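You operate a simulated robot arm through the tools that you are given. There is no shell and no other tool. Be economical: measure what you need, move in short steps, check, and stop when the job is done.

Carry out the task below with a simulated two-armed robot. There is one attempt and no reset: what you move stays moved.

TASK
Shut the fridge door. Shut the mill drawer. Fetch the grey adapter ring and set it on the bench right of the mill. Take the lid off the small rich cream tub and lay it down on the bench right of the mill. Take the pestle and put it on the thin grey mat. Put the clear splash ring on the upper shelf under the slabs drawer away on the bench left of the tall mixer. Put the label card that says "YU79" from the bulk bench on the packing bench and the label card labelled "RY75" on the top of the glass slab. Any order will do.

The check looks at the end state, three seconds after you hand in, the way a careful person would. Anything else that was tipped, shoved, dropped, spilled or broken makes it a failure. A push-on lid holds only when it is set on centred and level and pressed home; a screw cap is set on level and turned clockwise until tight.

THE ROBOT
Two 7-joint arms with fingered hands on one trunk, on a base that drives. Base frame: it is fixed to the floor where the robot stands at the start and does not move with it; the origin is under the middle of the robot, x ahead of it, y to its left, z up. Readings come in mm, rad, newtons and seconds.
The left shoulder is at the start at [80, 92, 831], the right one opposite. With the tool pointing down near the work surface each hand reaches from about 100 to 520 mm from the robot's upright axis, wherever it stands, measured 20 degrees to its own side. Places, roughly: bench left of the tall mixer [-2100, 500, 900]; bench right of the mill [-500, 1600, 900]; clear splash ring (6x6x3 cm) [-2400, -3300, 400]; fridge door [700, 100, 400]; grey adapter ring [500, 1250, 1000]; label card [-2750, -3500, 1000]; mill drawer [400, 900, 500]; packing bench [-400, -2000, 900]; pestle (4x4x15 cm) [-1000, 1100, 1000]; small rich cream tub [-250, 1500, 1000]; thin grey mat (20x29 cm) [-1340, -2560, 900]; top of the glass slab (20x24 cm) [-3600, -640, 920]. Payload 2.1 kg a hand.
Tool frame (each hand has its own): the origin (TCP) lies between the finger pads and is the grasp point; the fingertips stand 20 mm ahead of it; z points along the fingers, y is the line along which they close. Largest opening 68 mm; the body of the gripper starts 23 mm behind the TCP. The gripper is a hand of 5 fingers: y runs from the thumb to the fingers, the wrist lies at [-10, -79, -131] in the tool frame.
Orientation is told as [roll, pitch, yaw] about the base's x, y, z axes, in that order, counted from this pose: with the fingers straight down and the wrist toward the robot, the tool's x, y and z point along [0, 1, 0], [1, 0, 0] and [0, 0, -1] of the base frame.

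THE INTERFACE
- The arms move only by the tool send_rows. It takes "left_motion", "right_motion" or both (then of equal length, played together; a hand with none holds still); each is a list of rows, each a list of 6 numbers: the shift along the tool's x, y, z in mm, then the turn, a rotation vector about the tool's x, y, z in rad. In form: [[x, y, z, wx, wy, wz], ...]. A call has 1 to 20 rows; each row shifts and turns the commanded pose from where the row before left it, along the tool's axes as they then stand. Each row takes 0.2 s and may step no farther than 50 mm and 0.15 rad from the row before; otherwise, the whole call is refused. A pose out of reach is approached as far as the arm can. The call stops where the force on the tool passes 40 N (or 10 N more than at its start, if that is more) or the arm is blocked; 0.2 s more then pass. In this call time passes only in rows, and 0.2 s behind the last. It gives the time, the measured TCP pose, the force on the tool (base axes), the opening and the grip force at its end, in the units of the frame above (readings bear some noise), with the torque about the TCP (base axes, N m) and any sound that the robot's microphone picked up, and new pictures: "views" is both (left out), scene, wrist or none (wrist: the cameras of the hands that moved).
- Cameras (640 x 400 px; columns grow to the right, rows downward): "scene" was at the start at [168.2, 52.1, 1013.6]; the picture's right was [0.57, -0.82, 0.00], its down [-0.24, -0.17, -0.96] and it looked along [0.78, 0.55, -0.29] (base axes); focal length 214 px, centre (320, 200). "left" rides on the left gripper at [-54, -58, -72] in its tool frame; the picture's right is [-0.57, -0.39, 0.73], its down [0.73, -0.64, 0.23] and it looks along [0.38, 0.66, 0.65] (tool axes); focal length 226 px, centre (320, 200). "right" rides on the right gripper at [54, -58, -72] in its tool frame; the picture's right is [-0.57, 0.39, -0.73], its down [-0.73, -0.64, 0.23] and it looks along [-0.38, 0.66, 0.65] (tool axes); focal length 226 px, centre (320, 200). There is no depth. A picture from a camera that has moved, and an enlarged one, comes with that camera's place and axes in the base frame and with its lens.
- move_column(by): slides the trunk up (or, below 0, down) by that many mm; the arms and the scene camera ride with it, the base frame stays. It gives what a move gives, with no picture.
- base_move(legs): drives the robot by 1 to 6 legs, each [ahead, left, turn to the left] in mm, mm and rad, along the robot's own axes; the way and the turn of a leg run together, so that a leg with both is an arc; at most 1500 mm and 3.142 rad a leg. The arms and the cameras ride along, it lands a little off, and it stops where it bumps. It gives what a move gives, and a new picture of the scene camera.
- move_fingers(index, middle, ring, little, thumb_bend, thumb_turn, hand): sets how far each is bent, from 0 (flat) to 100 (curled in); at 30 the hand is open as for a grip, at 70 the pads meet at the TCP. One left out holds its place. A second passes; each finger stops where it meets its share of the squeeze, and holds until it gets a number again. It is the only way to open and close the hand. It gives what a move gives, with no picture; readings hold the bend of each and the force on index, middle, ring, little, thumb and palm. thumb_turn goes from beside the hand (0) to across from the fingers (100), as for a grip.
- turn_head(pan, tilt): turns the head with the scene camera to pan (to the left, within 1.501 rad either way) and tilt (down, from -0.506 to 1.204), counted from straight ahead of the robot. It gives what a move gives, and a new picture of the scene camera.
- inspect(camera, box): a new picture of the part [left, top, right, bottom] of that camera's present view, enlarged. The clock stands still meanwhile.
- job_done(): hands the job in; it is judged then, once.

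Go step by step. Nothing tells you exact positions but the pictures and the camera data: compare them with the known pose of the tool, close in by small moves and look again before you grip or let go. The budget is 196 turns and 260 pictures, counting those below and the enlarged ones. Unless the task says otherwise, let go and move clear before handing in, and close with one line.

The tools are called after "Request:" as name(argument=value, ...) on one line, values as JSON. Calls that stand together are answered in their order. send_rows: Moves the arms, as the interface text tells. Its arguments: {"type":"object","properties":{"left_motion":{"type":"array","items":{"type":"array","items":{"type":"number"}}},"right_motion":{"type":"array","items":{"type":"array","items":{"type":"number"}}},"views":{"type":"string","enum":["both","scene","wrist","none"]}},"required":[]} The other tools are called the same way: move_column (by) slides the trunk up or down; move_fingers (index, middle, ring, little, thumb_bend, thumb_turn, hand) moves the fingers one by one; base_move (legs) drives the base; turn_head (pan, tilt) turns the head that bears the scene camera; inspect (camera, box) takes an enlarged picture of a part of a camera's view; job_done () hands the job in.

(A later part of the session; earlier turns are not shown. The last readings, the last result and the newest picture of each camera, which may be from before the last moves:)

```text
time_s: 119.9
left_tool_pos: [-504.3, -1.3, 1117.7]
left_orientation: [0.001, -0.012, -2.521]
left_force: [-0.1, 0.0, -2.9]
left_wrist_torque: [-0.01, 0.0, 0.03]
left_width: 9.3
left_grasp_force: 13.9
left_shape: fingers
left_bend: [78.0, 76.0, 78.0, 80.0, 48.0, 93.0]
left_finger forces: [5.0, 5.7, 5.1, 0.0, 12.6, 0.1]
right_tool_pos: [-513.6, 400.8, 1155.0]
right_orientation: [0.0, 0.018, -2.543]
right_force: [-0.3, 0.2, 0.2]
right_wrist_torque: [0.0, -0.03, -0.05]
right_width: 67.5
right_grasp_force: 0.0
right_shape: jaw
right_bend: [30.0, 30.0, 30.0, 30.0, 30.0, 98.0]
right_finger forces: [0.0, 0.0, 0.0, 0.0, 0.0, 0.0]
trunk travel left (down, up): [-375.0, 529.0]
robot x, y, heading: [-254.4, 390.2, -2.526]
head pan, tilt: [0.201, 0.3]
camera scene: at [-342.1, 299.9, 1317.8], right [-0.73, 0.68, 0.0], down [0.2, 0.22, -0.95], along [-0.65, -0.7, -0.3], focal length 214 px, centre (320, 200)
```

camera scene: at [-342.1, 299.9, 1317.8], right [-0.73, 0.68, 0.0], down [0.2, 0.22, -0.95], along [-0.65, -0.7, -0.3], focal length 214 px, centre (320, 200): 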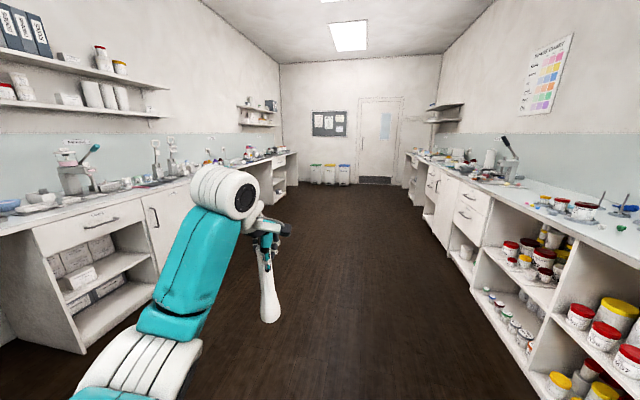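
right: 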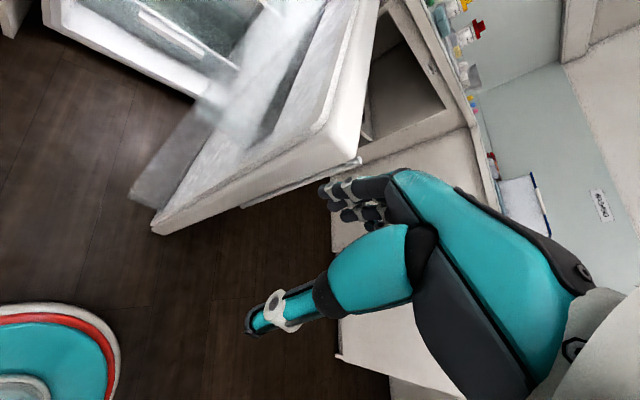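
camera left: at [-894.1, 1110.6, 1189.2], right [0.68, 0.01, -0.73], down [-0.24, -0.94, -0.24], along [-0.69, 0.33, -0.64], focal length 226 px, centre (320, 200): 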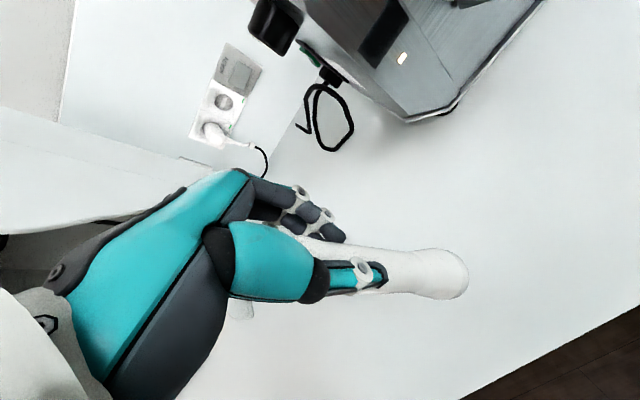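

The aisle is clear. I'll drive down it and turn to the left-hand bench where the mat should be.

Request:
base_move(legs=[[1450, 250, 0], [1250, 250, 0], [0, 0, 1.571]])

Request:
turn_head(pan=0.0, tilt=0.5)

```text
time_s: 137.1
left_tool_pos: [-1784.9, -1842.3, 1118.1]
left_orientation: [0.0, -0.013, -0.947]
left_force: [0.5, 0.2, -1.5]
left_wrist_torque: [-0.01, -0.01, 0.0]
left_width: 8.7
left_grasp_force: 13.4
left_shape: fingers
left_bend: [78.0, 77.0, 78.0, 80.0, 48.0, 93.0]
left_finger forces: [4.6, 5.1, 5.0, 0.0, 11.8, 0.1]
right_tool_pos: [-2189.6, -1853.3, 1155.7]
right_orientation: [-0.003, 0.017, -0.969]
right_force: [-0.4, 0.3, -0.6]
right_wrist_torque: [0.0, -0.01, -0.02]
right_width: 67.9
right_grasp_force: 0.2
right_shape: jaw
right_bend: [30.0, 30.0, 30.0, 30.0, 30.0, 98.0]
right_finger forces: [0.0, 0.0, 0.1, 0.0, 0.1, 0.0]
trunk travel left (down, up): [-375.0, 529.0]
robot x, y, heading: [-2176.0, -1593.8, -0.947]
head pan, tilt: [0.201, 0.3]
camera scene: at [-2089.9, -1683.1, 1317.8], right [-0.68, -0.73, 0.0], down [-0.22, 0.2, -0.96], along [0.7, -0.65, -0.3], focal length 214 px, centre (320, 200)
```

scene: 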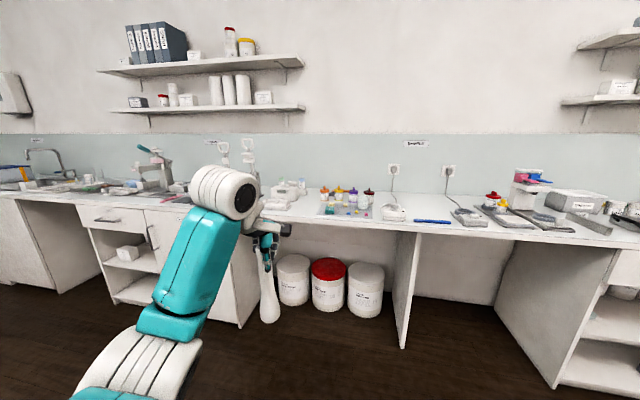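

```text
time_s: 137.9
left_tool_pos: [-1785.0, -1842.9, 1116.9]
left_orientation: [0.001, -0.011, -0.946]
left_force: [0.6, -0.3, -1.8]
left_wrist_torque: [-0.02, -0.04, 0.03]
left_width: 9.2
left_grasp_force: 13.1
left_shape: fingers
left_bend: [78.0, 77.0, 78.0, 80.0, 48.0, 93.0]
left_finger forces: [4.6, 5.1, 5.0, 0.0, 11.8, 0.0]
right_tool_pos: [-2189.6, -1853.6, 1155.2]
right_orientation: [-0.002, 0.017, -0.969]
right_force: [-0.2, -0.6, -0.3]
right_wrist_torque: [0.01, -0.03, -0.01]
right_width: 67.8
right_grasp_force: 0.0
right_shape: jaw
right_bend: [30.0, 30.0, 30.0, 30.0, 30.0, 98.0]
right_finger forces: [0.0, 0.0, 0.0, 0.0, 0.2, 0.0]
trunk travel left (down, up): [-375.0, 529.0]
robot x, y, heading: [-2180.2, -1590.2, -0.948]
head pan, tilt: [0.0, 0.499]
camera scene: at [-2105.3, -1693.5, 1299.5], right [-0.81, -0.58, 0.0], down [-0.28, 0.39, -0.88], along [0.51, -0.71, -0.48], focal length 214 px, centre (320, 200)
```

scene: 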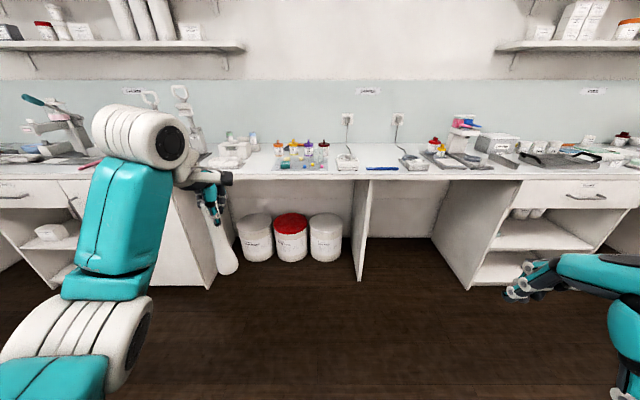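

Request:
inspect(camera="scene", box=[195, 120, 435, 190])

Request:
inspect(camera="scene", box=[400, 110, 640, 200])

```text
2.67 times, centred on (315, 155) of scene
camera zoom: at [-2105.3, -1693.5, 1299.5], right [-0.81, -0.58, 0.0], down [-0.28, 0.39, -0.88], along [0.51, -0.71, -0.48], focal length 572 px, centre (333, 320)
```

zoom: 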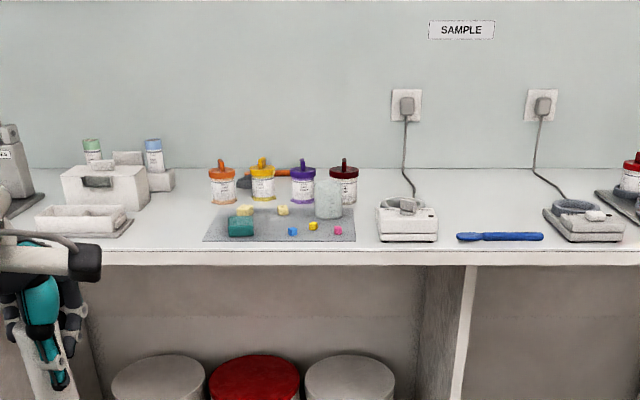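

```text
2.67 times, centred on (520, 155) of scene
camera zoom: at [-2105.3, -1693.5, 1299.5], right [-0.81, -0.58, 0.0], down [-0.28, 0.39, -0.88], along [0.51, -0.71, -0.48], focal length 572 px, centre (-213, 320)
```

zoom: 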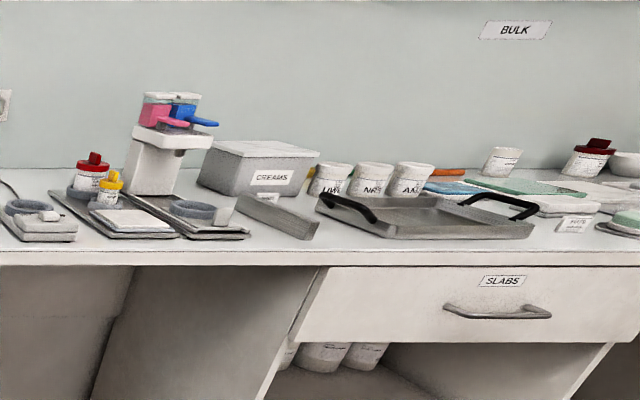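

The mat is on the sample bench at about (-1350, -2530), with some small items on it and a free gap between the teal block and coloured cubes. I'll approach most of the way.

Request:
base_move(legs=[[740, -47, 0]])

Request:
turn_head(pan=0.3, tilt=0.8)

```text
time_s: 141.9
left_tool_pos: [-1391.7, -2469.0, 1117.0]
left_orientation: [0.0, -0.013, -0.943]
left_force: [-0.3, 0.4, -1.4]
left_wrist_torque: [-0.01, -0.06, 0.04]
left_width: 8.5
left_grasp_force: 13.2
left_shape: fingers
left_bend: [78.0, 77.0, 78.0, 80.0, 48.0, 93.0]
left_finger forces: [4.5, 5.1, 5.1, 0.0, 11.9, 0.0]
right_tool_pos: [-1794.7, -2481.0, 1153.3]
right_orientation: [-0.003, 0.017, -0.967]
right_force: [-0.6, -1.8, -0.9]
right_wrist_torque: [0.01, -0.03, -0.01]
right_width: 68.0
right_grasp_force: 0.0
right_shape: jaw
right_bend: [30.0, 30.0, 30.0, 30.0, 30.0, 98.0]
right_finger forces: [0.1, 0.0, 0.1, 0.1, 0.0, 0.0]
trunk travel left (down, up): [-375.0, 529.0]
robot x, y, heading: [-1787.9, -2218.4, -0.947]
head pan, tilt: [0.0, 0.499]
camera scene: at [-1712.0, -2321.4, 1299.4], right [-0.81, -0.58, 0.0], down [-0.28, 0.39, -0.88], along [0.51, -0.71, -0.48], focal length 214 px, centre (320, 200)
```

scene: 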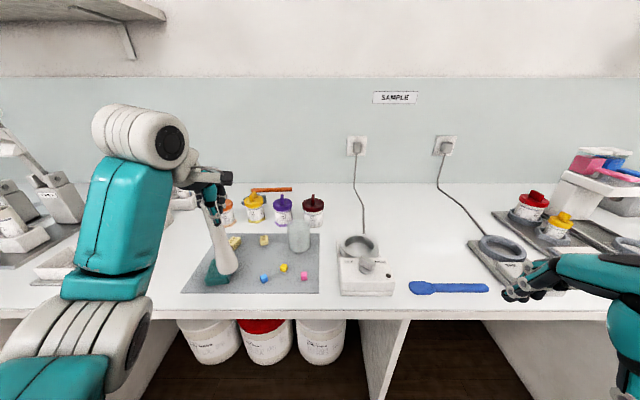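

```text
time_s: 142.7
left_tool_pos: [-1390.3, -2469.1, 1117.7]
left_orientation: [0.0, -0.012, -0.945]
left_force: [-0.3, 0.5, -1.1]
left_wrist_torque: [0.0, -0.03, 0.01]
left_width: 8.7
left_grasp_force: 13.8
left_shape: fingers
left_bend: [78.0, 77.0, 78.0, 80.0, 48.0, 93.0]
left_finger forces: [4.6, 5.0, 5.1, 0.0, 11.7, 0.0]
right_tool_pos: [-1797.1, -2481.8, 1154.0]
right_orientation: [-0.003, 0.016, -0.967]
right_force: [1.1, 0.4, -0.2]
right_wrist_torque: [-0.02, 0.0, -0.02]
right_width: 67.6
right_grasp_force: 0.1
right_shape: jaw
right_bend: [30.0, 30.0, 30.0, 30.0, 30.0, 98.0]
right_finger forces: [0.0, 0.0, 0.0, 0.0, 0.0, 0.0]
trunk travel left (down, up): [-375.0, 529.0]
robot x, y, heading: [-1782.7, -2218.4, -0.947]
head pan, tilt: [0.3, 0.799]
camera scene: at [-1700.8, -2296.1, 1273.5], right [-0.6, -0.8, 0.0], down [-0.57, 0.43, -0.7], along [0.56, -0.42, -0.72], focal length 214 px, centre (320, 200)
```

scene: 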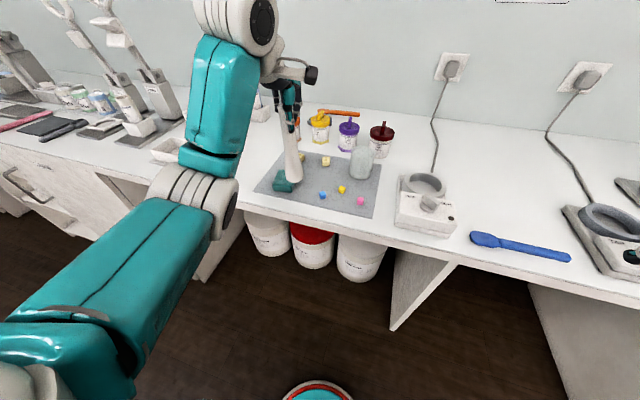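

The free spot is about (-1335, -2540). I'll drive 88 mm further.

Request:
base_move(legs=[[88, 3, 0]])

Request:
inspect(camera="left", box=[0, 0, 640, 400])

```text
time_s: 143.8
left_tool_pos: [-1336.4, -2538.5, 1117.8]
left_orientation: [-0.001, -0.01, -0.944]
left_force: [0.5, 0.0, -1.9]
left_wrist_torque: [-0.04, 0.01, 0.04]
left_width: 8.9
left_grasp_force: 13.1
left_shape: fingers
left_bend: [78.0, 77.0, 78.0, 80.0, 48.0, 93.0]
left_finger forces: [4.6, 5.0, 5.2, 0.0, 11.7, 0.0]
right_tool_pos: [-1741.0, -2551.3, 1154.4]
right_orientation: [-0.001, 0.019, -0.966]
right_force: [-0.5, -0.3, -0.9]
right_wrist_torque: [-0.02, 0.0, 0.01]
right_width: 67.9
right_grasp_force: 0.0
right_shape: jaw
right_bend: [30.0, 30.0, 30.0, 30.0, 30.0, 98.0]
right_finger forces: [0.0, 0.0, 0.1, 0.1, 0.0, 0.0]
trunk travel left (down, up): [-375.0, 529.0]
robot x, y, heading: [-1729.4, -2289.4, -0.947]
head pan, tilt: [0.3, 0.799]
camera scene: at [-1646.5, -2366.2, 1273.4], right [-0.6, -0.8, 0.0], down [-0.57, 0.43, -0.7], along [0.56, -0.42, -0.72], focal length 214 px, centre (320, 200)
```

scene: 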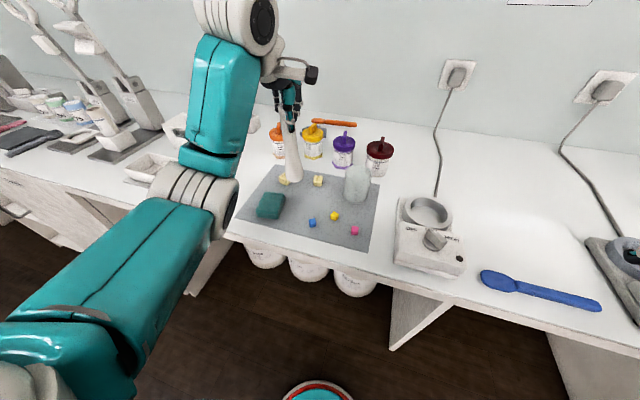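

```text
1.00 times, centred on (320, 200) of left (not enlarged: the box is as wide or as high as the picture)
camera zoom: at [-1415.4, -2522.6, 1188.7], right [-0.68, -0.03, -0.73], down [0.22, 0.95, -0.24], along [0.7, -0.32, -0.64], focal length 226 px, centre (320, 200)
```

zoom: 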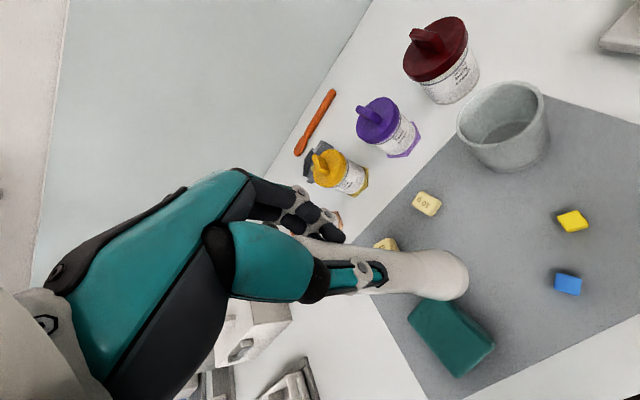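

It is well placed above free mat. I'll lower the pestle.

Request:
send_rows(left_motion=[[-6, 0, 30, 0, 0, 0], [0, 0, 30, 0, 0, 0], [0, 0, 12, 0, 0, 0], [0, 0, 4, 0, 0, 0], [0, 0, 3, 0, 0, 0], [0, 0, 3, 0, 0, 0]], views="wrist")

```text
time_s: 145.2
left_tool_pos: [-1341.7, -2543.2, 1035.2]
left_orientation: [0.0, -0.01, -0.944]
left_force: [0.1, 0.1, -1.7]
left_wrist_torque: [-0.03, -0.06, 0.0]
left_width: 8.8
left_grasp_force: 12.9
left_shape: fingers
left_bend: [78.0, 77.0, 78.0, 80.0, 48.0, 93.0]
left_finger forces: [4.5, 5.0, 5.4, 0.0, 11.6, 0.1]
right_tool_pos: [-1742.1, -2551.3, 1155.5]
right_orientation: [-0.001, 0.018, -0.964]
right_force: [0.0, -0.3, 1.2]
right_wrist_torque: [0.0, 0.0, -0.03]
right_width: 67.6
right_grasp_force: 0.1
right_shape: jaw
right_bend: [30.0, 30.0, 30.0, 30.0, 30.0, 98.0]
right_finger forces: [0.1, 0.0, 0.0, 0.0, 0.0, 0.0]
trunk travel left (down, up): [-375.0, 529.0]
robot x, y, heading: [-1727.6, -2291.0, -0.945]
head pan, tilt: [0.3, 0.799]
camera left: at [-1420.1, -2526.5, 1107.2], right [-0.68, -0.03, -0.73], down [0.22, 0.95, -0.24], along [0.7, -0.32, -0.64], focal length 226 px, centre (320, 200)
```

left: 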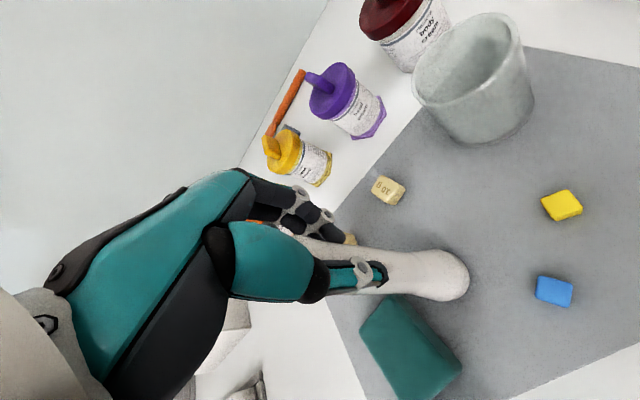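

Request:
send_rows(left_motion=[[0, 0, 2, 0, 0, 0], [0, 0, 2, 0, 0, 0], [0, 0, 2, 0, 0, 0]], views="none")

```text
time_s: 146.0
left_tool_pos: [-1343.2, -2542.4, 1031.2]
left_orientation: [0.0, -0.017, -0.944]
left_force: [0.4, -1.4, 24.5]
left_wrist_torque: [0.16, -0.02, 0.01]
left_width: 7.5
left_grasp_force: 20.9
left_shape: fingers
left_bend: [79.0, 78.0, 79.0, 80.0, 57.0, 92.0]
left_finger forces: [6.3, 6.9, 8.9, 0.0, 20.0, 0.1]
right_tool_pos: [-1743.5, -2550.6, 1154.1]
right_orientation: [0.001, 0.016, -0.966]
right_force: [0.5, -0.2, 0.3]
right_wrist_torque: [0.02, -0.02, 0.0]
right_width: 67.6
right_grasp_force: 0.0
right_shape: jaw
right_bend: [30.0, 30.0, 30.0, 30.0, 30.0, 98.0]
right_finger forces: [0.1, 0.0, 0.0, 0.0, 0.0, 0.0]
trunk travel left (down, up): [-375.0, 529.0]
robot x, y, heading: [-1725.5, -2290.8, -0.947]
head pan, tilt: [0.3, 0.799]
```

Contact. I'll relieve the pressure and open gently.

Request:
send_rows(left_motion=[[0, 0, -3, 0, 0, 0]], views="none")

Request:
move_fingers(hand="left", index=70, middle=70, ring=70, little=70, thumb_bend=42)

Request:
inspect(camera="left", box=[0, 0, 640, 400])

```text
time_s: 146.4
left_tool_pos: [-1340.8, -2543.1, 1030.7]
left_orientation: [0.002, -0.009, -0.941]
left_force: [-0.2, -0.7, 9.1]
left_wrist_torque: [-0.01, -0.05, -0.02]
left_width: 7.4
left_grasp_force: 16.0
left_shape: fingers
left_bend: [79.0, 78.0, 79.0, 80.0, 57.0, 92.0]
left_finger forces: [5.2, 5.9, 6.7, 0.0, 14.7, 0.0]
right_tool_pos: [-1740.8, -2550.3, 1155.1]
right_orientation: [-0.002, 0.018, -0.964]
right_force: [0.8, 0.3, 0.3]
right_wrist_torque: [-0.02, -0.01, 0.02]
right_width: 67.7
right_grasp_force: 0.0
right_shape: jaw
right_bend: [30.0, 30.0, 30.0, 30.0, 30.0, 98.0]
right_finger forces: [0.0, 0.0, 0.0, 0.1, 0.0, 0.0]
trunk travel left (down, up): [-375.0, 529.0]
robot x, y, heading: [-1728.6, -2290.0, -0.944]
head pan, tilt: [0.3, 0.799]
```

```text
time_s: 147.4
left_tool_pos: [-1340.7, -2543.1, 1031.8]
left_orientation: [-0.001, -0.012, -0.943]
left_force: [-0.7, 0.4, -0.4]
left_wrist_torque: [-0.01, 0.0, -0.02]
left_width: 18.6
left_grasp_force: 0.0
left_shape: fingers
left_bend: [70.0, 70.0, 70.0, 70.0, 42.0, 98.0]
left_finger forces: [0.0, 0.0, 0.1, 0.0, 0.1, 0.0]
right_tool_pos: [-1741.7, -2551.1, 1156.0]
right_orientation: [-0.002, 0.017, -0.965]
right_force: [0.8, 0.3, 0.2]
right_wrist_torque: [-0.01, 0.01, 0.01]
right_width: 68.0
right_grasp_force: 0.0
right_shape: jaw
right_bend: [30.0, 30.0, 30.0, 30.0, 30.0, 98.0]
right_finger forces: [0.0, 0.0, 0.1, 0.0, 0.1, 0.0]
trunk travel left (down, up): [-375.0, 529.0]
robot x, y, heading: [-1731.9, -2290.1, -0.949]
head pan, tilt: [0.3, 0.799]
```

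```text
1.00 times, centred on (320, 200) of left (not enlarged: the box is as wide or as high as the picture)
camera zoom: at [-1419.5, -2527.0, 1104.1], right [-0.68, -0.03, -0.73], down [0.22, 0.95, -0.24], along [0.7, -0.32, -0.64], focal length 226 px, centre (320, 200)
```

zoom: 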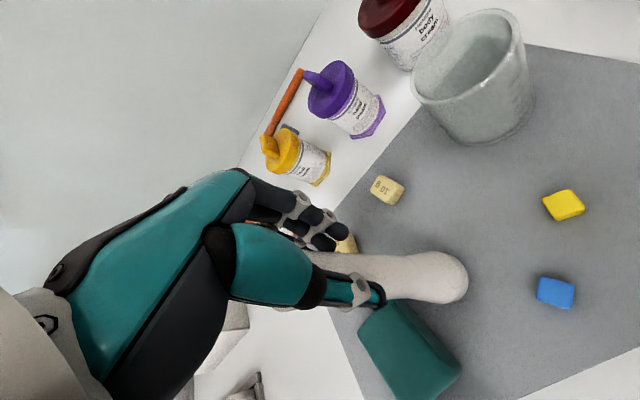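

Standing free. I'll open fully and lift away.

Request:
move_fingers(hand="left", index=30, middle=30, ring=30, little=30, thumb_bend=20)

Request:
send_rows(left_motion=[[0, 0, -30, 0, 0, 0], [0, 0, -40, 0, 0, 0], [0, 0, -30, 0, 0, 0]], views="scene")

```text
time_s: 148.4
left_tool_pos: [-1341.9, -2544.4, 1033.2]
left_orientation: [-0.001, -0.013, -0.942]
left_force: [0.7, -0.9, -0.6]
left_wrist_torque: [0.03, 0.02, -0.01]
left_width: 67.5
left_grasp_force: 0.1
left_shape: fingers
left_bend: [30.0, 30.0, 30.0, 30.0, 20.0, 98.0]
left_finger forces: [0.0, 0.1, 0.0, 0.0, 0.1, 0.0]
right_tool_pos: [-1742.4, -2551.3, 1154.7]
right_orientation: [-0.001, 0.017, -0.965]
right_force: [-0.6, 0.3, 0.7]
right_wrist_torque: [-0.01, 0.01, 0.0]
right_width: 68.0
right_grasp_force: 0.1
right_shape: jaw
right_bend: [30.0, 30.0, 30.0, 30.0, 30.0, 98.0]
right_finger forces: [0.1, 0.0, 0.0, 0.0, 0.0, 0.1]
trunk travel left (down, up): [-375.0, 529.0]
robot x, y, heading: [-1730.1, -2288.2, -0.949]
head pan, tilt: [0.3, 0.799]
```

```text
time_s: 149.2
left_tool_pos: [-1340.1, -2542.6, 1131.3]
left_orientation: [0.0, -0.011, -0.942]
left_force: [0.3, -0.1, -0.3]
left_wrist_torque: [-0.02, 0.03, 0.0]
left_width: 67.5
left_grasp_force: 0.1
left_shape: fingers
left_bend: [30.0, 30.0, 30.0, 30.0, 20.0, 98.0]
left_finger forces: [0.0, 0.1, 0.0, 0.0, 0.1, 0.1]
right_tool_pos: [-1742.5, -2550.6, 1154.3]
right_orientation: [-0.001, 0.017, -0.964]
right_force: [0.0, -0.3, -0.3]
right_wrist_torque: [-0.02, 0.0, -0.03]
right_width: 67.5
right_grasp_force: 0.1
right_shape: jaw
right_bend: [30.0, 30.0, 30.0, 30.0, 30.0, 98.0]
right_finger forces: [0.1, 0.0, 0.1, 0.1, 0.1, 0.0]
trunk travel left (down, up): [-375.0, 529.0]
robot x, y, heading: [-1731.9, -2288.8, -0.947]
head pan, tilt: [0.3, 0.799]
camera scene: at [-1646.8, -2365.8, 1273.5], right [-0.6, -0.8, 0.0], down [-0.57, 0.43, -0.7], along [0.56, -0.42, -0.72], focal length 214 px, centre (320, 200)
```

scene: 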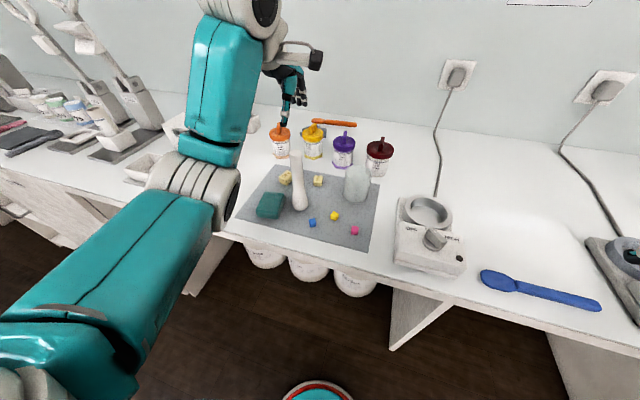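

The pestle stands on the mat. Now to the bulk bench for the cards and the splash ring: I'll back off and drive right along the benches.

Request:
base_move(legs=[[-350, 0, -0.02], [0, -1250, 0]])

Request:
turn_head(pan=-0.1, tilt=0.55)

```text
time_s: 157.5
left_tool_pos: [-2598.5, -2995.9, 1131.5]
left_orientation: [0.0, -0.013, -0.953]
left_force: [0.4, -0.1, 1.0]
left_wrist_torque: [-0.01, -0.01, -0.03]
left_width: 67.5
left_grasp_force: 0.1
left_shape: fingers
left_bend: [30.0, 30.0, 30.0, 30.0, 20.0, 98.0]
left_finger forces: [0.1, 0.0, 0.0, 0.0, 0.1, 0.0]
right_tool_pos: [-2998.6, -3001.2, 1155.7]
right_orientation: [-0.002, 0.018, -0.978]
right_force: [-0.4, 0.7, -0.2]
right_wrist_torque: [-0.02, -0.01, 0.0]
right_width: 67.8
right_grasp_force: 0.0
right_shape: jaw
right_bend: [30.0, 30.0, 30.0, 30.0, 30.0, 98.0]
right_finger forces: [0.0, 0.1, 0.0, 0.1, 0.0, 0.1]
trunk travel left (down, up): [-375.0, 529.0]
robot x, y, heading: [-2984.9, -2737.5, -0.952]
head pan, tilt: [0.3, 0.799]
camera scene: at [-2902.5, -2817.0, 1273.5], right [-0.61, -0.79, 0.0], down [-0.57, 0.44, -0.7], along [0.55, -0.42, -0.72], focal length 214 px, centre (320, 200)
```

scene: 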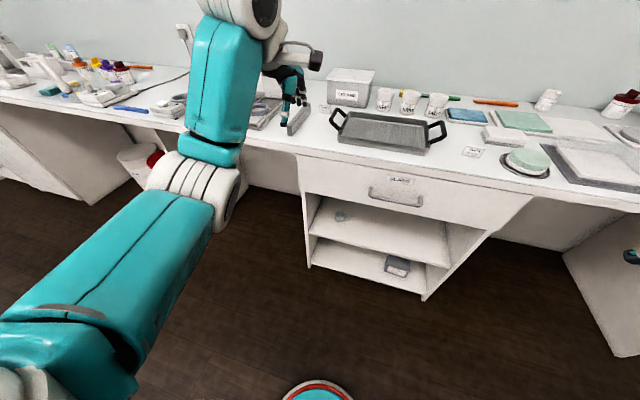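

```text
time_s: 158.4
left_tool_pos: [-2597.9, -2995.9, 1132.0]
left_orientation: [0.0, -0.011, -0.953]
left_force: [0.1, 0.1, -0.3]
left_wrist_torque: [-0.04, -0.02, 0.01]
left_width: 67.7
left_grasp_force: 0.0
left_shape: fingers
left_bend: [30.0, 30.0, 30.0, 30.0, 20.0, 98.0]
left_finger forces: [0.0, 0.0, 0.1, 0.1, 0.0, 0.0]
right_tool_pos: [-2999.0, -3001.7, 1155.5]
right_orientation: [0.0, 0.018, -0.976]
right_force: [-0.4, 0.0, 0.2]
right_wrist_torque: [-0.04, -0.02, 0.01]
right_width: 67.9
right_grasp_force: 0.0
right_shape: jaw
right_bend: [30.0, 30.0, 30.0, 30.0, 30.0, 98.0]
right_finger forces: [0.0, 0.0, 0.0, 0.1, 0.0, 0.0]
trunk travel left (down, up): [-375.0, 529.0]
robot x, y, heading: [-2981.2, -2741.7, -0.952]
head pan, tilt: [-0.099, 0.55]
camera scene: at [-2922.1, -2845.9, 1294.8], right [-0.87, -0.49, 0.0], down [-0.26, 0.46, -0.85], along [0.42, -0.74, -0.52], focal length 214 px, centre (320, 200)
```

scene: 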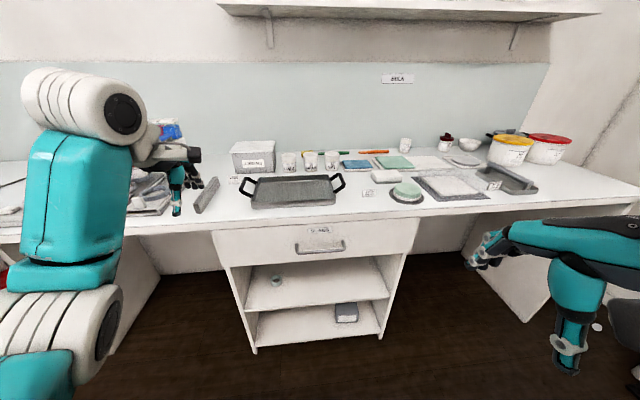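

I see the clear ring on the upper shelf under the slabs drawer and several small cards. I'll enlarge them.

Request:
inspect(camera="scene", box=[340, 130, 560, 230])

Request:
inspect(camera="scene", box=[190, 130, 390, 230])

Request:
inspect(camera="scene", box=[220, 230, 400, 340])

```text
2.91 times, centred on (450, 180) of scene
camera zoom: at [-2922.1, -2845.9, 1294.8], right [-0.87, -0.49, 0.0], down [-0.26, 0.46, -0.85], along [0.42, -0.74, -0.52], focal length 624 px, centre (-58, 258)
```

zoom: 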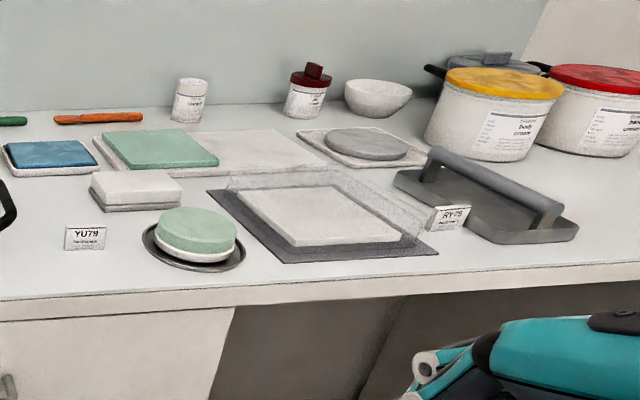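

```text
3.20 times, centred on (290, 180) of scene
camera zoom: at [-2922.1, -2845.9, 1294.8], right [-0.87, -0.49, 0.0], down [-0.26, 0.46, -0.85], along [0.42, -0.74, -0.52], focal length 686 px, centre (416, 264)
```

zoom: 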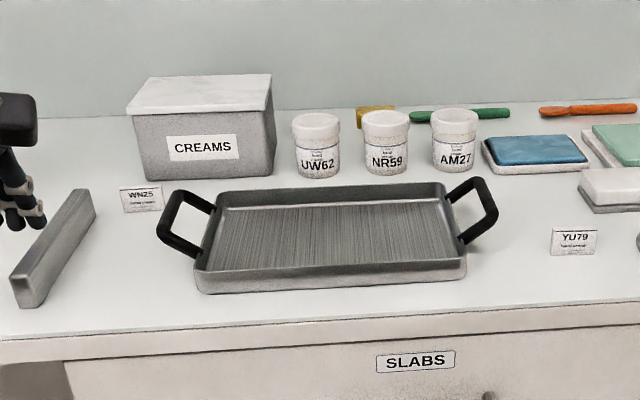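

```text
3.56 times, centred on (310, 285) of scene
camera zoom: at [-2922.1, -2845.9, 1294.8], right [-0.87, -0.49, 0.0], down [-0.26, 0.46, -0.85], along [0.42, -0.74, -0.52], focal length 763 px, centre (356, -102)
```

zoom: 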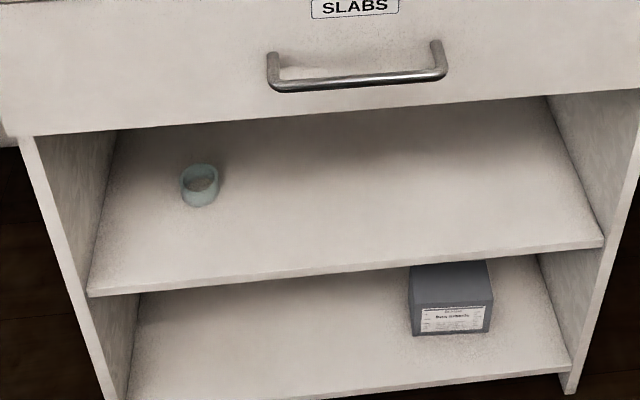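

I've found YU79 at about (-2744, -3518), RY75 at about (-3143, -3810), and the ring at about (-2391, -3338, 400). I'll start with the ring using the right hand: retract the left hand and lower the trunk.

Request:
send_rows(left_motion=[[10, -45, 0, 0, 0, 0], [10, -45, 0, 0, 0, 0], [10, -45, 0, 0, 0, 0], [10, -45, 0, 0, 0, 0], [10, -45, 0, 0, 0, 0]], views="none")

Request:
move_column(by=-374)

Request:
base_move(legs=[[0, 320, -0.016]])

```text
time_s: 159.6
left_tool_pos: [-2683.6, -2783.5, 1136.2]
left_orientation: [-0.001, -0.005, -0.955]
left_force: [0.0, -0.8, 1.0]
left_wrist_torque: [-0.01, 0.0, -0.04]
left_width: 67.8
left_grasp_force: 0.1
left_shape: fingers
left_bend: [30.0, 30.0, 30.0, 30.0, 20.0, 98.0]
left_finger forces: [0.0, 0.0, 0.1, 0.0, 0.0, 0.1]
left hand out of reach, approached as far as the arm can: row 5
right_tool_pos: [-2999.1, -3002.1, 1154.4]
right_orientation: [-0.003, 0.017, -0.977]
right_force: [-0.2, -1.0, -0.6]
right_wrist_torque: [-0.01, 0.03, 0.01]
right_width: 68.0
right_grasp_force: 0.0
right_shape: jaw
right_bend: [30.0, 30.0, 30.0, 30.0, 30.0, 98.0]
right_finger forces: [0.0, 0.0, 0.1, 0.0, 0.1, 0.0]
trunk travel left (down, up): [-375.0, 529.0]
robot x, y, heading: [-2981.6, -2741.7, -0.956]
head pan, tilt: [-0.099, 0.55]
```

```text
time_s: 163.2
left_tool_pos: [-2653.8, -2826.0, 712.6]
left_orientation: [-0.002, 0.247, -0.954]
left_force: [-0.2, 0.4, -0.2]
left_wrist_torque: [0.0, 0.01, 0.01]
left_width: 67.5
left_grasp_force: 0.2
left_shape: fingers
left_bend: [30.0, 30.0, 30.0, 30.0, 20.0, 98.0]
left_finger forces: [0.1, 0.0, 0.0, 0.1, 0.0, 0.0]
right_tool_pos: [-2967.6, -3046.8, 733.8]
right_orientation: [-0.006, 0.273, -0.977]
right_force: [0.0, -0.2, -0.3]
right_wrist_torque: [-0.04, 0.03, 0.02]
right_width: 67.5
right_grasp_force: 0.1
right_shape: jaw
right_bend: [30.0, 30.0, 30.0, 30.0, 30.0, 98.0]
right_finger forces: [0.0, 0.0, 0.1, 0.0, 0.1, 0.0]
trunk travel left (down, up): [-1.0, 903.0]
robot x, y, heading: [-2983.0, -2736.7, -0.957]
head pan, tilt: [-0.099, 0.55]
```

```text
time_s: 165.3
left_tool_pos: [-2391.4, -2654.6, 713.2]
left_orientation: [0.0, 0.247, -0.981]
left_force: [-0.2, -0.1, 0.0]
left_wrist_torque: [-0.01, 0.03, -0.01]
left_width: 67.5
left_grasp_force: 0.1
left_shape: fingers
left_bend: [30.0, 30.0, 30.0, 30.0, 20.0, 98.0]
left_finger forces: [0.0, 0.0, 0.1, 0.0, 0.0, 0.0]
right_tool_pos: [-2711.0, -2865.8, 734.4]
right_orientation: [-0.008, 0.274, -1.005]
right_force: [0.5, 0.1, -0.6]
right_wrist_torque: [0.01, -0.01, -0.01]
right_width: 67.7
right_grasp_force: 0.0
right_shape: jaw
right_bend: [30.0, 30.0, 30.0, 30.0, 30.0, 98.0]
right_finger forces: [0.0, 0.0, 0.1, 0.0, 0.0, 0.0]
trunk travel left (down, up): [-1.0, 903.0]
robot x, y, heading: [-2719.7, -2557.8, -0.983]
head pan, tilt: [-0.099, 0.55]
camera scene: at [-2615.6, -2733.8, 913.5], right [-0.88, -0.47, 0.0], down [-0.24, 0.46, -0.85], along [0.4, -0.75, -0.52], focal length 214 px, centre (320, 200)
```

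scene: 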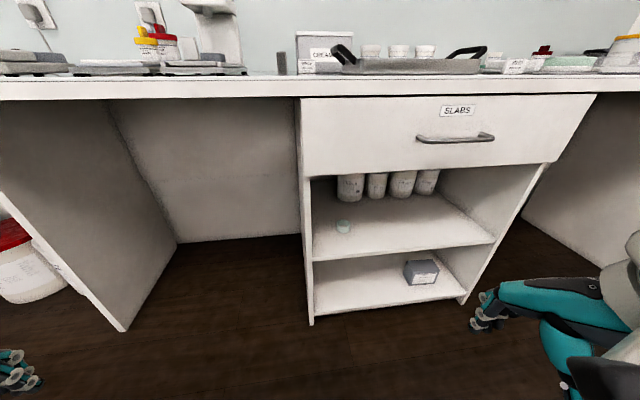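

At the bottom of its travel the trunk leans forward, tilting the hands. I'll set the right hand vertical and lower it to shelf height before approaching.

Request:
send_rows(right_motion=[[0, 0, 0, -0.137, 0, 0], [0, 0, 0, -0.137, 0, 0], [0, 0, 45, 0, 0, 0], [0, 0, 45, 0, 0, 0], [0, 0, 45, 0, 0, 0], [0, 0, 45, 0, 0, 0], [0, 0, 45, 0, 0, 0], [0, 0, 45, 0, 0, 0]], views="wrist")

```text
time_s: 167.1
left_tool_pos: [-2391.7, -2653.6, 713.3]
left_orientation: [0.0, 0.246, -0.981]
left_force: [0.2, 0.6, 0.4]
left_wrist_torque: [-0.01, -0.02, -0.03]
left_width: 67.7
left_grasp_force: 0.1
left_shape: fingers
left_bend: [30.0, 30.0, 30.0, 30.0, 20.0, 98.0]
left_finger forces: [0.0, 0.0, 0.0, 0.0, 0.1, 0.0]
right_tool_pos: [-2684.3, -2949.4, 523.2]
right_orientation: [-0.005, 0.003, -1.001]
right_force: [0.3, 1.2, 1.1]
right_wrist_torque: [0.0, -0.03, -0.02]
right_width: 67.7
right_grasp_force: 0.1
right_shape: jaw
right_bend: [30.0, 30.0, 30.0, 30.0, 30.0, 98.0]
right_finger forces: [0.0, 0.0, 0.0, 0.0, 0.1, 0.0]
right hand out of reach, approached as far as the arm can: row 1, 2, 3, 4, 5, 6
trunk travel left (down, up): [-1.0, 903.0]
robot x, y, heading: [-2721.2, -2560.3, -0.989]
head pan, tilt: [-0.099, 0.55]
camera right: at [-2669.0, -2871.2, 595.7], right [-0.26, -0.63, 0.73], down [-0.96, 0.14, -0.22], along [0.04, -0.76, -0.64], focal length 226 px, centre (320, 200)
```

right: 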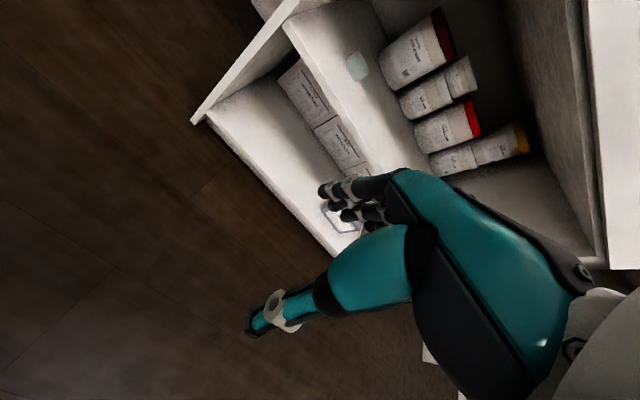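

Request:
send_rows(right_motion=[[0, 0, 40, 0, 0, 0], [0, 0, 35, 0, 0, 0]], views="none")

```text
time_s: 167.7
left_tool_pos: [-2389.8, -2654.5, 712.8]
left_orientation: [-0.001, 0.246, -0.983]
left_force: [-0.3, -0.4, -0.3]
left_wrist_torque: [-0.03, 0.03, 0.0]
left_width: 67.9
left_grasp_force: 0.0
left_shape: fingers
left_bend: [30.0, 30.0, 30.0, 30.0, 20.0, 98.0]
left_finger forces: [0.0, 0.0, 0.0, 0.1, 0.0, 0.0]
right_tool_pos: [-2682.6, -2949.2, 472.7]
right_orientation: [-0.008, 0.001, -1.002]
right_force: [0.0, -0.7, 0.1]
right_wrist_torque: [0.04, 0.0, -0.03]
right_width: 67.8
right_grasp_force: 0.1
right_shape: jaw
right_bend: [30.0, 30.0, 30.0, 30.0, 30.0, 98.0]
right_finger forces: [0.1, 0.1, 0.0, 0.1, 0.0, 0.0]
right hand out of reach, approached as far as the arm can: row 2
trunk travel left (down, up): [-1.0, 903.0]
robot x, y, heading: [-2716.1, -2555.9, -0.987]
head pan, tilt: [-0.099, 0.55]
```

Request:
send_rows(right_motion=[[0, 40, 0, 0, 0, 0], [0, 35, 0, 0, 0, 0], [0, 0, 30, 0, 0, 0], [0, 0, 30, 0, 0, 0]], views="none")

```text
time_s: 168.7
left_tool_pos: [-2391.2, -2654.3, 712.8]
left_orientation: [0.001, 0.247, -0.981]
left_force: [-0.5, 0.1, 0.4]
left_wrist_torque: [-0.01, -0.04, -0.02]
left_width: 68.0
left_grasp_force: 0.0
left_shape: fingers
left_bend: [30.0, 30.0, 30.0, 30.0, 20.0, 98.0]
left_finger forces: [0.0, 0.0, 0.0, 0.0, 0.0, 0.1]
right_tool_pos: [-2642.7, -3013.1, 413.2]
right_orientation: [-0.004, 0.0, -1.002]
right_force: [0.6, 0.6, 0.2]
right_wrist_torque: [-0.01, 0.0, -0.02]
right_width: 67.9
right_grasp_force: 0.1
right_shape: jaw
right_bend: [30.0, 30.0, 30.0, 30.0, 30.0, 98.0]
right_finger forces: [0.1, 0.0, 0.1, 0.0, 0.0, 0.0]
trunk travel left (down, up): [-1.0, 903.0]
robot x, y, heading: [-2721.4, -2557.2, -0.986]
head pan, tilt: [-0.099, 0.55]
```

That pose works at about 424 mm ahead. I'll raise the hand to clear the shelf and drive in partway.

Request:
send_rows(right_motion=[[0, 0, -45, 0, 0, 0]], views="none")

Request:
base_move(legs=[[270, 27, 0]])

Request:
inspect(camera="right", box=[0, 0, 640, 400])

```text
time_s: 169.1
left_tool_pos: [-2391.3, -2654.2, 713.1]
left_orientation: [0.0, 0.245, -0.98]
left_force: [0.2, -0.4, -0.1]
left_wrist_torque: [0.0, 0.0, 0.0]
left_width: 67.6
left_grasp_force: 0.0
left_shape: fingers
left_bend: [30.0, 30.0, 30.0, 30.0, 20.0, 98.0]
left_finger forces: [0.0, 0.0, 0.0, 0.0, 0.0, 0.0]
right_tool_pos: [-2641.2, -3014.9, 459.0]
right_orientation: [-0.007, 0.001, -1.004]
right_force: [0.5, -0.8, 1.2]
right_wrist_torque: [0.01, -0.02, 0.0]
right_width: 67.8
right_grasp_force: 0.1
right_shape: jaw
right_bend: [30.0, 30.0, 30.0, 30.0, 30.0, 98.0]
right_finger forces: [0.0, 0.0, 0.0, 0.1, 0.1, 0.1]
trunk travel left (down, up): [-1.0, 903.0]
robot x, y, heading: [-2719.5, -2556.3, -0.989]
head pan, tilt: [-0.099, 0.55]
```

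```text
time_s: 171.0
left_tool_pos: [-2221.5, -2858.3, 713.0]
left_orientation: [0.0, 0.245, -0.982]
left_force: [-0.1, 0.1, -0.6]
left_wrist_torque: [0.03, -0.01, 0.01]
left_width: 67.8
left_grasp_force: 0.1
left_shape: fingers
left_bend: [30.0, 30.0, 30.0, 30.0, 20.0, 98.0]
left_finger forces: [0.1, 0.0, 0.0, 0.0, 0.0, 0.1]
right_tool_pos: [-2472.0, -3219.2, 458.9]
right_orientation: [-0.005, 0.0, -1.002]
right_force: [-1.4, 0.7, -1.1]
right_wrist_torque: [0.0, 0.01, 0.04]
right_width: 67.6
right_grasp_force: 0.0
right_shape: jaw
right_bend: [30.0, 30.0, 30.0, 30.0, 30.0, 98.0]
right_finger forces: [0.0, 0.1, 0.1, 0.0, 0.0, 0.0]
trunk travel left (down, up): [-1.0, 903.0]
robot x, y, heading: [-2552.3, -2765.6, -0.983]
head pan, tilt: [-0.099, 0.55]
camera scene: at [-2446.4, -2938.4, 913.5], right [-0.88, -0.47, 0.0], down [-0.25, 0.46, -0.85], along [0.4, -0.75, -0.52], focal length 214 px, centre (320, 200)
```

scene: 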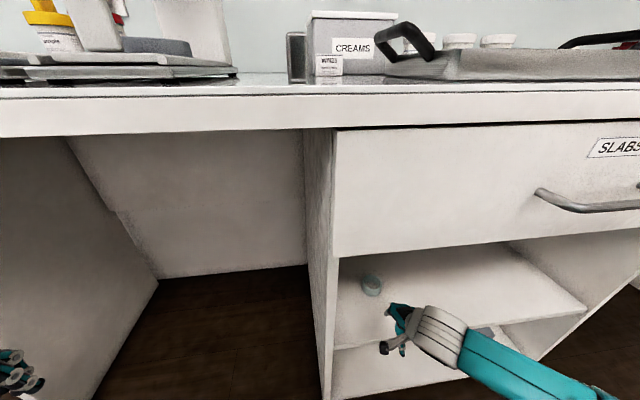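

```text
1.00 times, centred on (320, 200) of right (not enlarged: the box is as wide or as high as the picture)
camera zoom: at [-2456.6, -3141.1, 529.4], right [-0.26, -0.63, 0.73], down [-0.96, 0.14, -0.23], along [0.04, -0.76, -0.64], focal length 226 px, centre (320, 200)
```

zoom: 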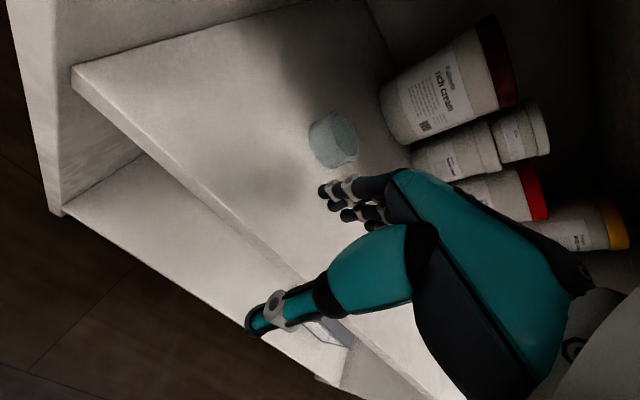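

The ring is at about (-2390, -3346), 150 mm ahead. I'll open the right hand wider and drive in.

Request:
move_fingers(hand="right", index=10, middle=10, ring=10, little=10, thumb_bend=10)

Request:
base_move(legs=[[148, 0, 0]])

Request:
inspect(camera="right", box=[0, 0, 640, 400])

```text
time_s: 172.0
left_tool_pos: [-2221.4, -2858.4, 711.7]
left_orientation: [0.001, 0.247, -0.98]
left_force: [0.7, -0.5, -0.4]
left_wrist_torque: [-0.03, 0.03, 0.04]
left_width: 67.6
left_grasp_force: 0.0
left_shape: fingers
left_bend: [30.0, 30.0, 30.0, 30.0, 20.0, 98.0]
left_finger forces: [0.0, 0.1, 0.1, 0.1, 0.1, 0.0]
right_tool_pos: [-2471.0, -3219.0, 458.2]
right_orientation: [-0.005, 0.001, -1.001]
right_force: [0.4, -0.3, -0.1]
right_wrist_torque: [0.02, 0.0, -0.02]
right_width: 90.9
right_grasp_force: 0.1
right_shape: fingers
right_bend: [10.0, 10.0, 10.0, 10.0, 10.0, 98.0]
right_finger forces: [0.0, 0.0, 0.0, 0.0, 0.1, 0.0]
trunk travel left (down, up): [-1.0, 903.0]
robot x, y, heading: [-2550.4, -2761.3, -0.982]
head pan, tilt: [-0.099, 0.55]
```

```text
time_s: 173.5
left_tool_pos: [-2140.2, -2979.4, 712.7]
left_orientation: [0.002, 0.245, -0.981]
left_force: [0.4, 0.7, -0.6]
left_wrist_torque: [0.03, -0.01, -0.03]
left_width: 67.6
left_grasp_force: 0.1
left_shape: fingers
left_bend: [30.0, 30.0, 30.0, 30.0, 20.0, 98.0]
left_finger forces: [0.1, 0.0, 0.0, 0.0, 0.0, 0.0]
right_tool_pos: [-2389.3, -3341.6, 458.6]
right_orientation: [-0.008, -0.001, -0.999]
right_force: [0.1, -0.3, -0.2]
right_wrist_torque: [-0.02, -0.01, -0.01]
right_width: 90.4
right_grasp_force: 0.0
right_shape: fingers
right_bend: [10.0, 10.0, 10.0, 10.0, 10.0, 98.0]
right_finger forces: [0.1, 0.0, 0.1, 0.0, 0.0, 0.0]
trunk travel left (down, up): [-1.0, 903.0]
robot x, y, heading: [-2470.0, -2885.6, -0.976]
head pan, tilt: [-0.099, 0.55]
stopped in leg 1: the robot was blocked; the commanded pose is now the measured one
camera scene: at [-2364.5, -3059.9, 913.8], right [-0.88, -0.47, 0.0], down [-0.25, 0.46, -0.85], along [0.4, -0.75, -0.52], focal length 214 px, centre (320, 200)
```

scene: 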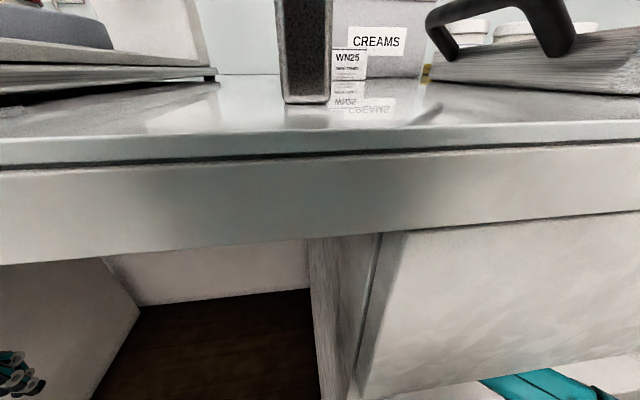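

```text
1.00 times, centred on (320, 200) of right (not enlarged: the box is as wide or as high as the picture)
camera zoom: at [-2374.0, -3263.2, 530.1], right [-0.26, -0.63, 0.73], down [-0.96, 0.14, -0.23], along [0.04, -0.77, -0.64], focal length 226 px, centre (320, 200)
```

zoom: 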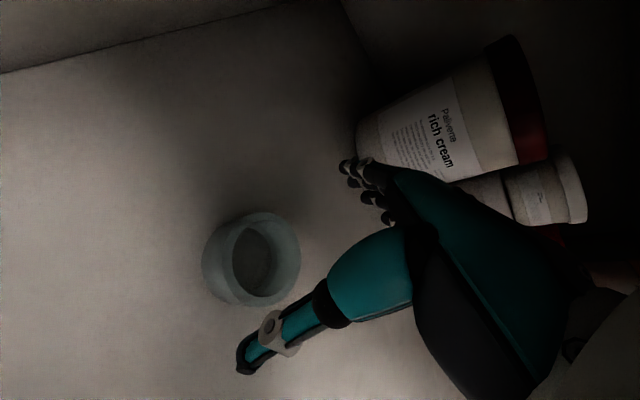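

The base stopped against the bench, but the hand is right over the ring. I'll lower it.

Request:
send_rows(right_motion=[[0, -6, 18, 0, 0, 0], [0, 0, 16, 0, 0, 0], [0, 0, 12, 0, 0, 0]], views="wrist")

```text
time_s: 174.3
left_tool_pos: [-2141.0, -2979.8, 711.4]
left_orientation: [0.004, 0.244, -0.983]
left_force: [-0.2, -0.1, -0.7]
left_wrist_torque: [-0.02, -0.02, -0.01]
left_width: 67.6
left_grasp_force: 0.2
left_shape: fingers
left_bend: [30.0, 30.0, 30.0, 30.0, 20.0, 98.0]
left_finger forces: [0.0, 0.0, 0.0, 0.0, 0.1, 0.0]
right_tool_pos: [-2392.9, -3336.1, 412.6]
right_orientation: [-0.008, -0.001, -1.001]
right_force: [0.0, 0.2, -0.6]
right_wrist_torque: [-0.01, -0.01, -0.01]
right_width: 90.6
right_grasp_force: 0.2
right_shape: fingers
right_bend: [10.0, 10.0, 10.0, 10.0, 10.0, 98.0]
right_finger forces: [0.0, 0.0, 0.0, 0.0, 0.0, 0.1]
trunk travel left (down, up): [-1.0, 903.0]
robot x, y, heading: [-2469.9, -2884.8, -0.979]
head pan, tilt: [-0.099, 0.55]
camera right: at [-2377.9, -3257.5, 484.9], right [-0.26, -0.63, 0.73], down [-0.96, 0.14, -0.23], along [0.04, -0.77, -0.64], focal length 226 px, centre (320, 200)
```

right: 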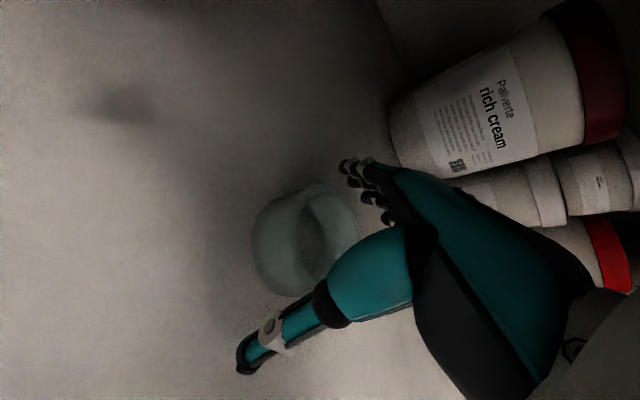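

Centred. I'll close the right hand on the ring.

Request:
move_fingers(hand="right", index=70, middle=70, ring=70, thumb_bend=70)

Request:
send_rows(right_motion=[[0, 0, -8, 0, 0, 0], [0, 0, -22, 0, 0, 0]], views="wrist")

```text
time_s: 175.3
left_tool_pos: [-2140.4, -2978.8, 712.3]
left_orientation: [0.005, 0.245, -0.983]
left_force: [-0.1, 0.5, -0.3]
left_wrist_torque: [0.04, -0.02, 0.01]
left_width: 67.3
left_grasp_force: 0.1
left_shape: fingers
left_bend: [30.0, 30.0, 30.0, 30.0, 20.0, 98.0]
left_finger forces: [0.0, 0.0, 0.1, 0.0, 0.1, 0.1]
right_tool_pos: [-2391.6, -3336.0, 414.6]
right_orientation: [-0.008, -0.003, -0.999]
right_force: [2.4, -2.8, 7.1]
right_wrist_torque: [-0.25, -0.13, 0.02]
right_width: 46.8
right_grasp_force: 23.2
right_shape: fingers
right_bend: [45.0, 52.0, 58.0, 10.0, 41.0, 93.0]
right_finger forces: [10.8, 10.5, 4.6, 0.0, 20.9, 0.1]
trunk travel left (down, up): [-1.0, 903.0]
robot x, y, heading: [-2469.2, -2886.9, -0.985]
head pan, tilt: [-0.099, 0.55]
```

```text
time_s: 175.9
left_tool_pos: [-2141.3, -2979.0, 712.9]
left_orientation: [0.002, 0.245, -0.984]
left_force: [0.4, 0.7, 0.5]
left_wrist_torque: [0.0, -0.03, 0.01]
left_width: 67.5
left_grasp_force: 0.1
left_shape: fingers
left_bend: [30.0, 30.0, 30.0, 30.0, 20.0, 98.0]
left_finger forces: [0.1, 0.0, 0.0, 0.0, 0.0, 0.0]
right_tool_pos: [-2393.4, -3336.3, 443.4]
right_orientation: [-0.007, -0.003, -1.0]
right_force: [-0.3, 0.0, -1.0]
right_wrist_torque: [-0.02, 0.02, -0.02]
right_width: 47.0
right_grasp_force: 21.6
right_shape: fingers
right_bend: [46.0, 54.0, 59.0, 10.0, 41.0, 93.0]
right_finger forces: [10.0, 7.0, 4.2, 0.0, 21.9, 0.0]
trunk travel left (down, up): [-1.0, 903.0]
robot x, y, heading: [-2468.5, -2885.8, -0.98]
head pan, tilt: [-0.099, 0.55]
camera right: at [-2378.5, -3257.6, 514.1], right [-0.26, -0.63, 0.73], down [-0.96, 0.14, -0.23], along [0.04, -0.76, -0.64], focal length 226 px, centre (320, 200)
```

right: 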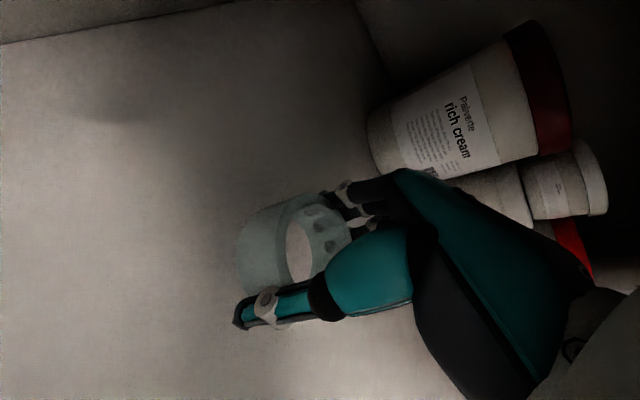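

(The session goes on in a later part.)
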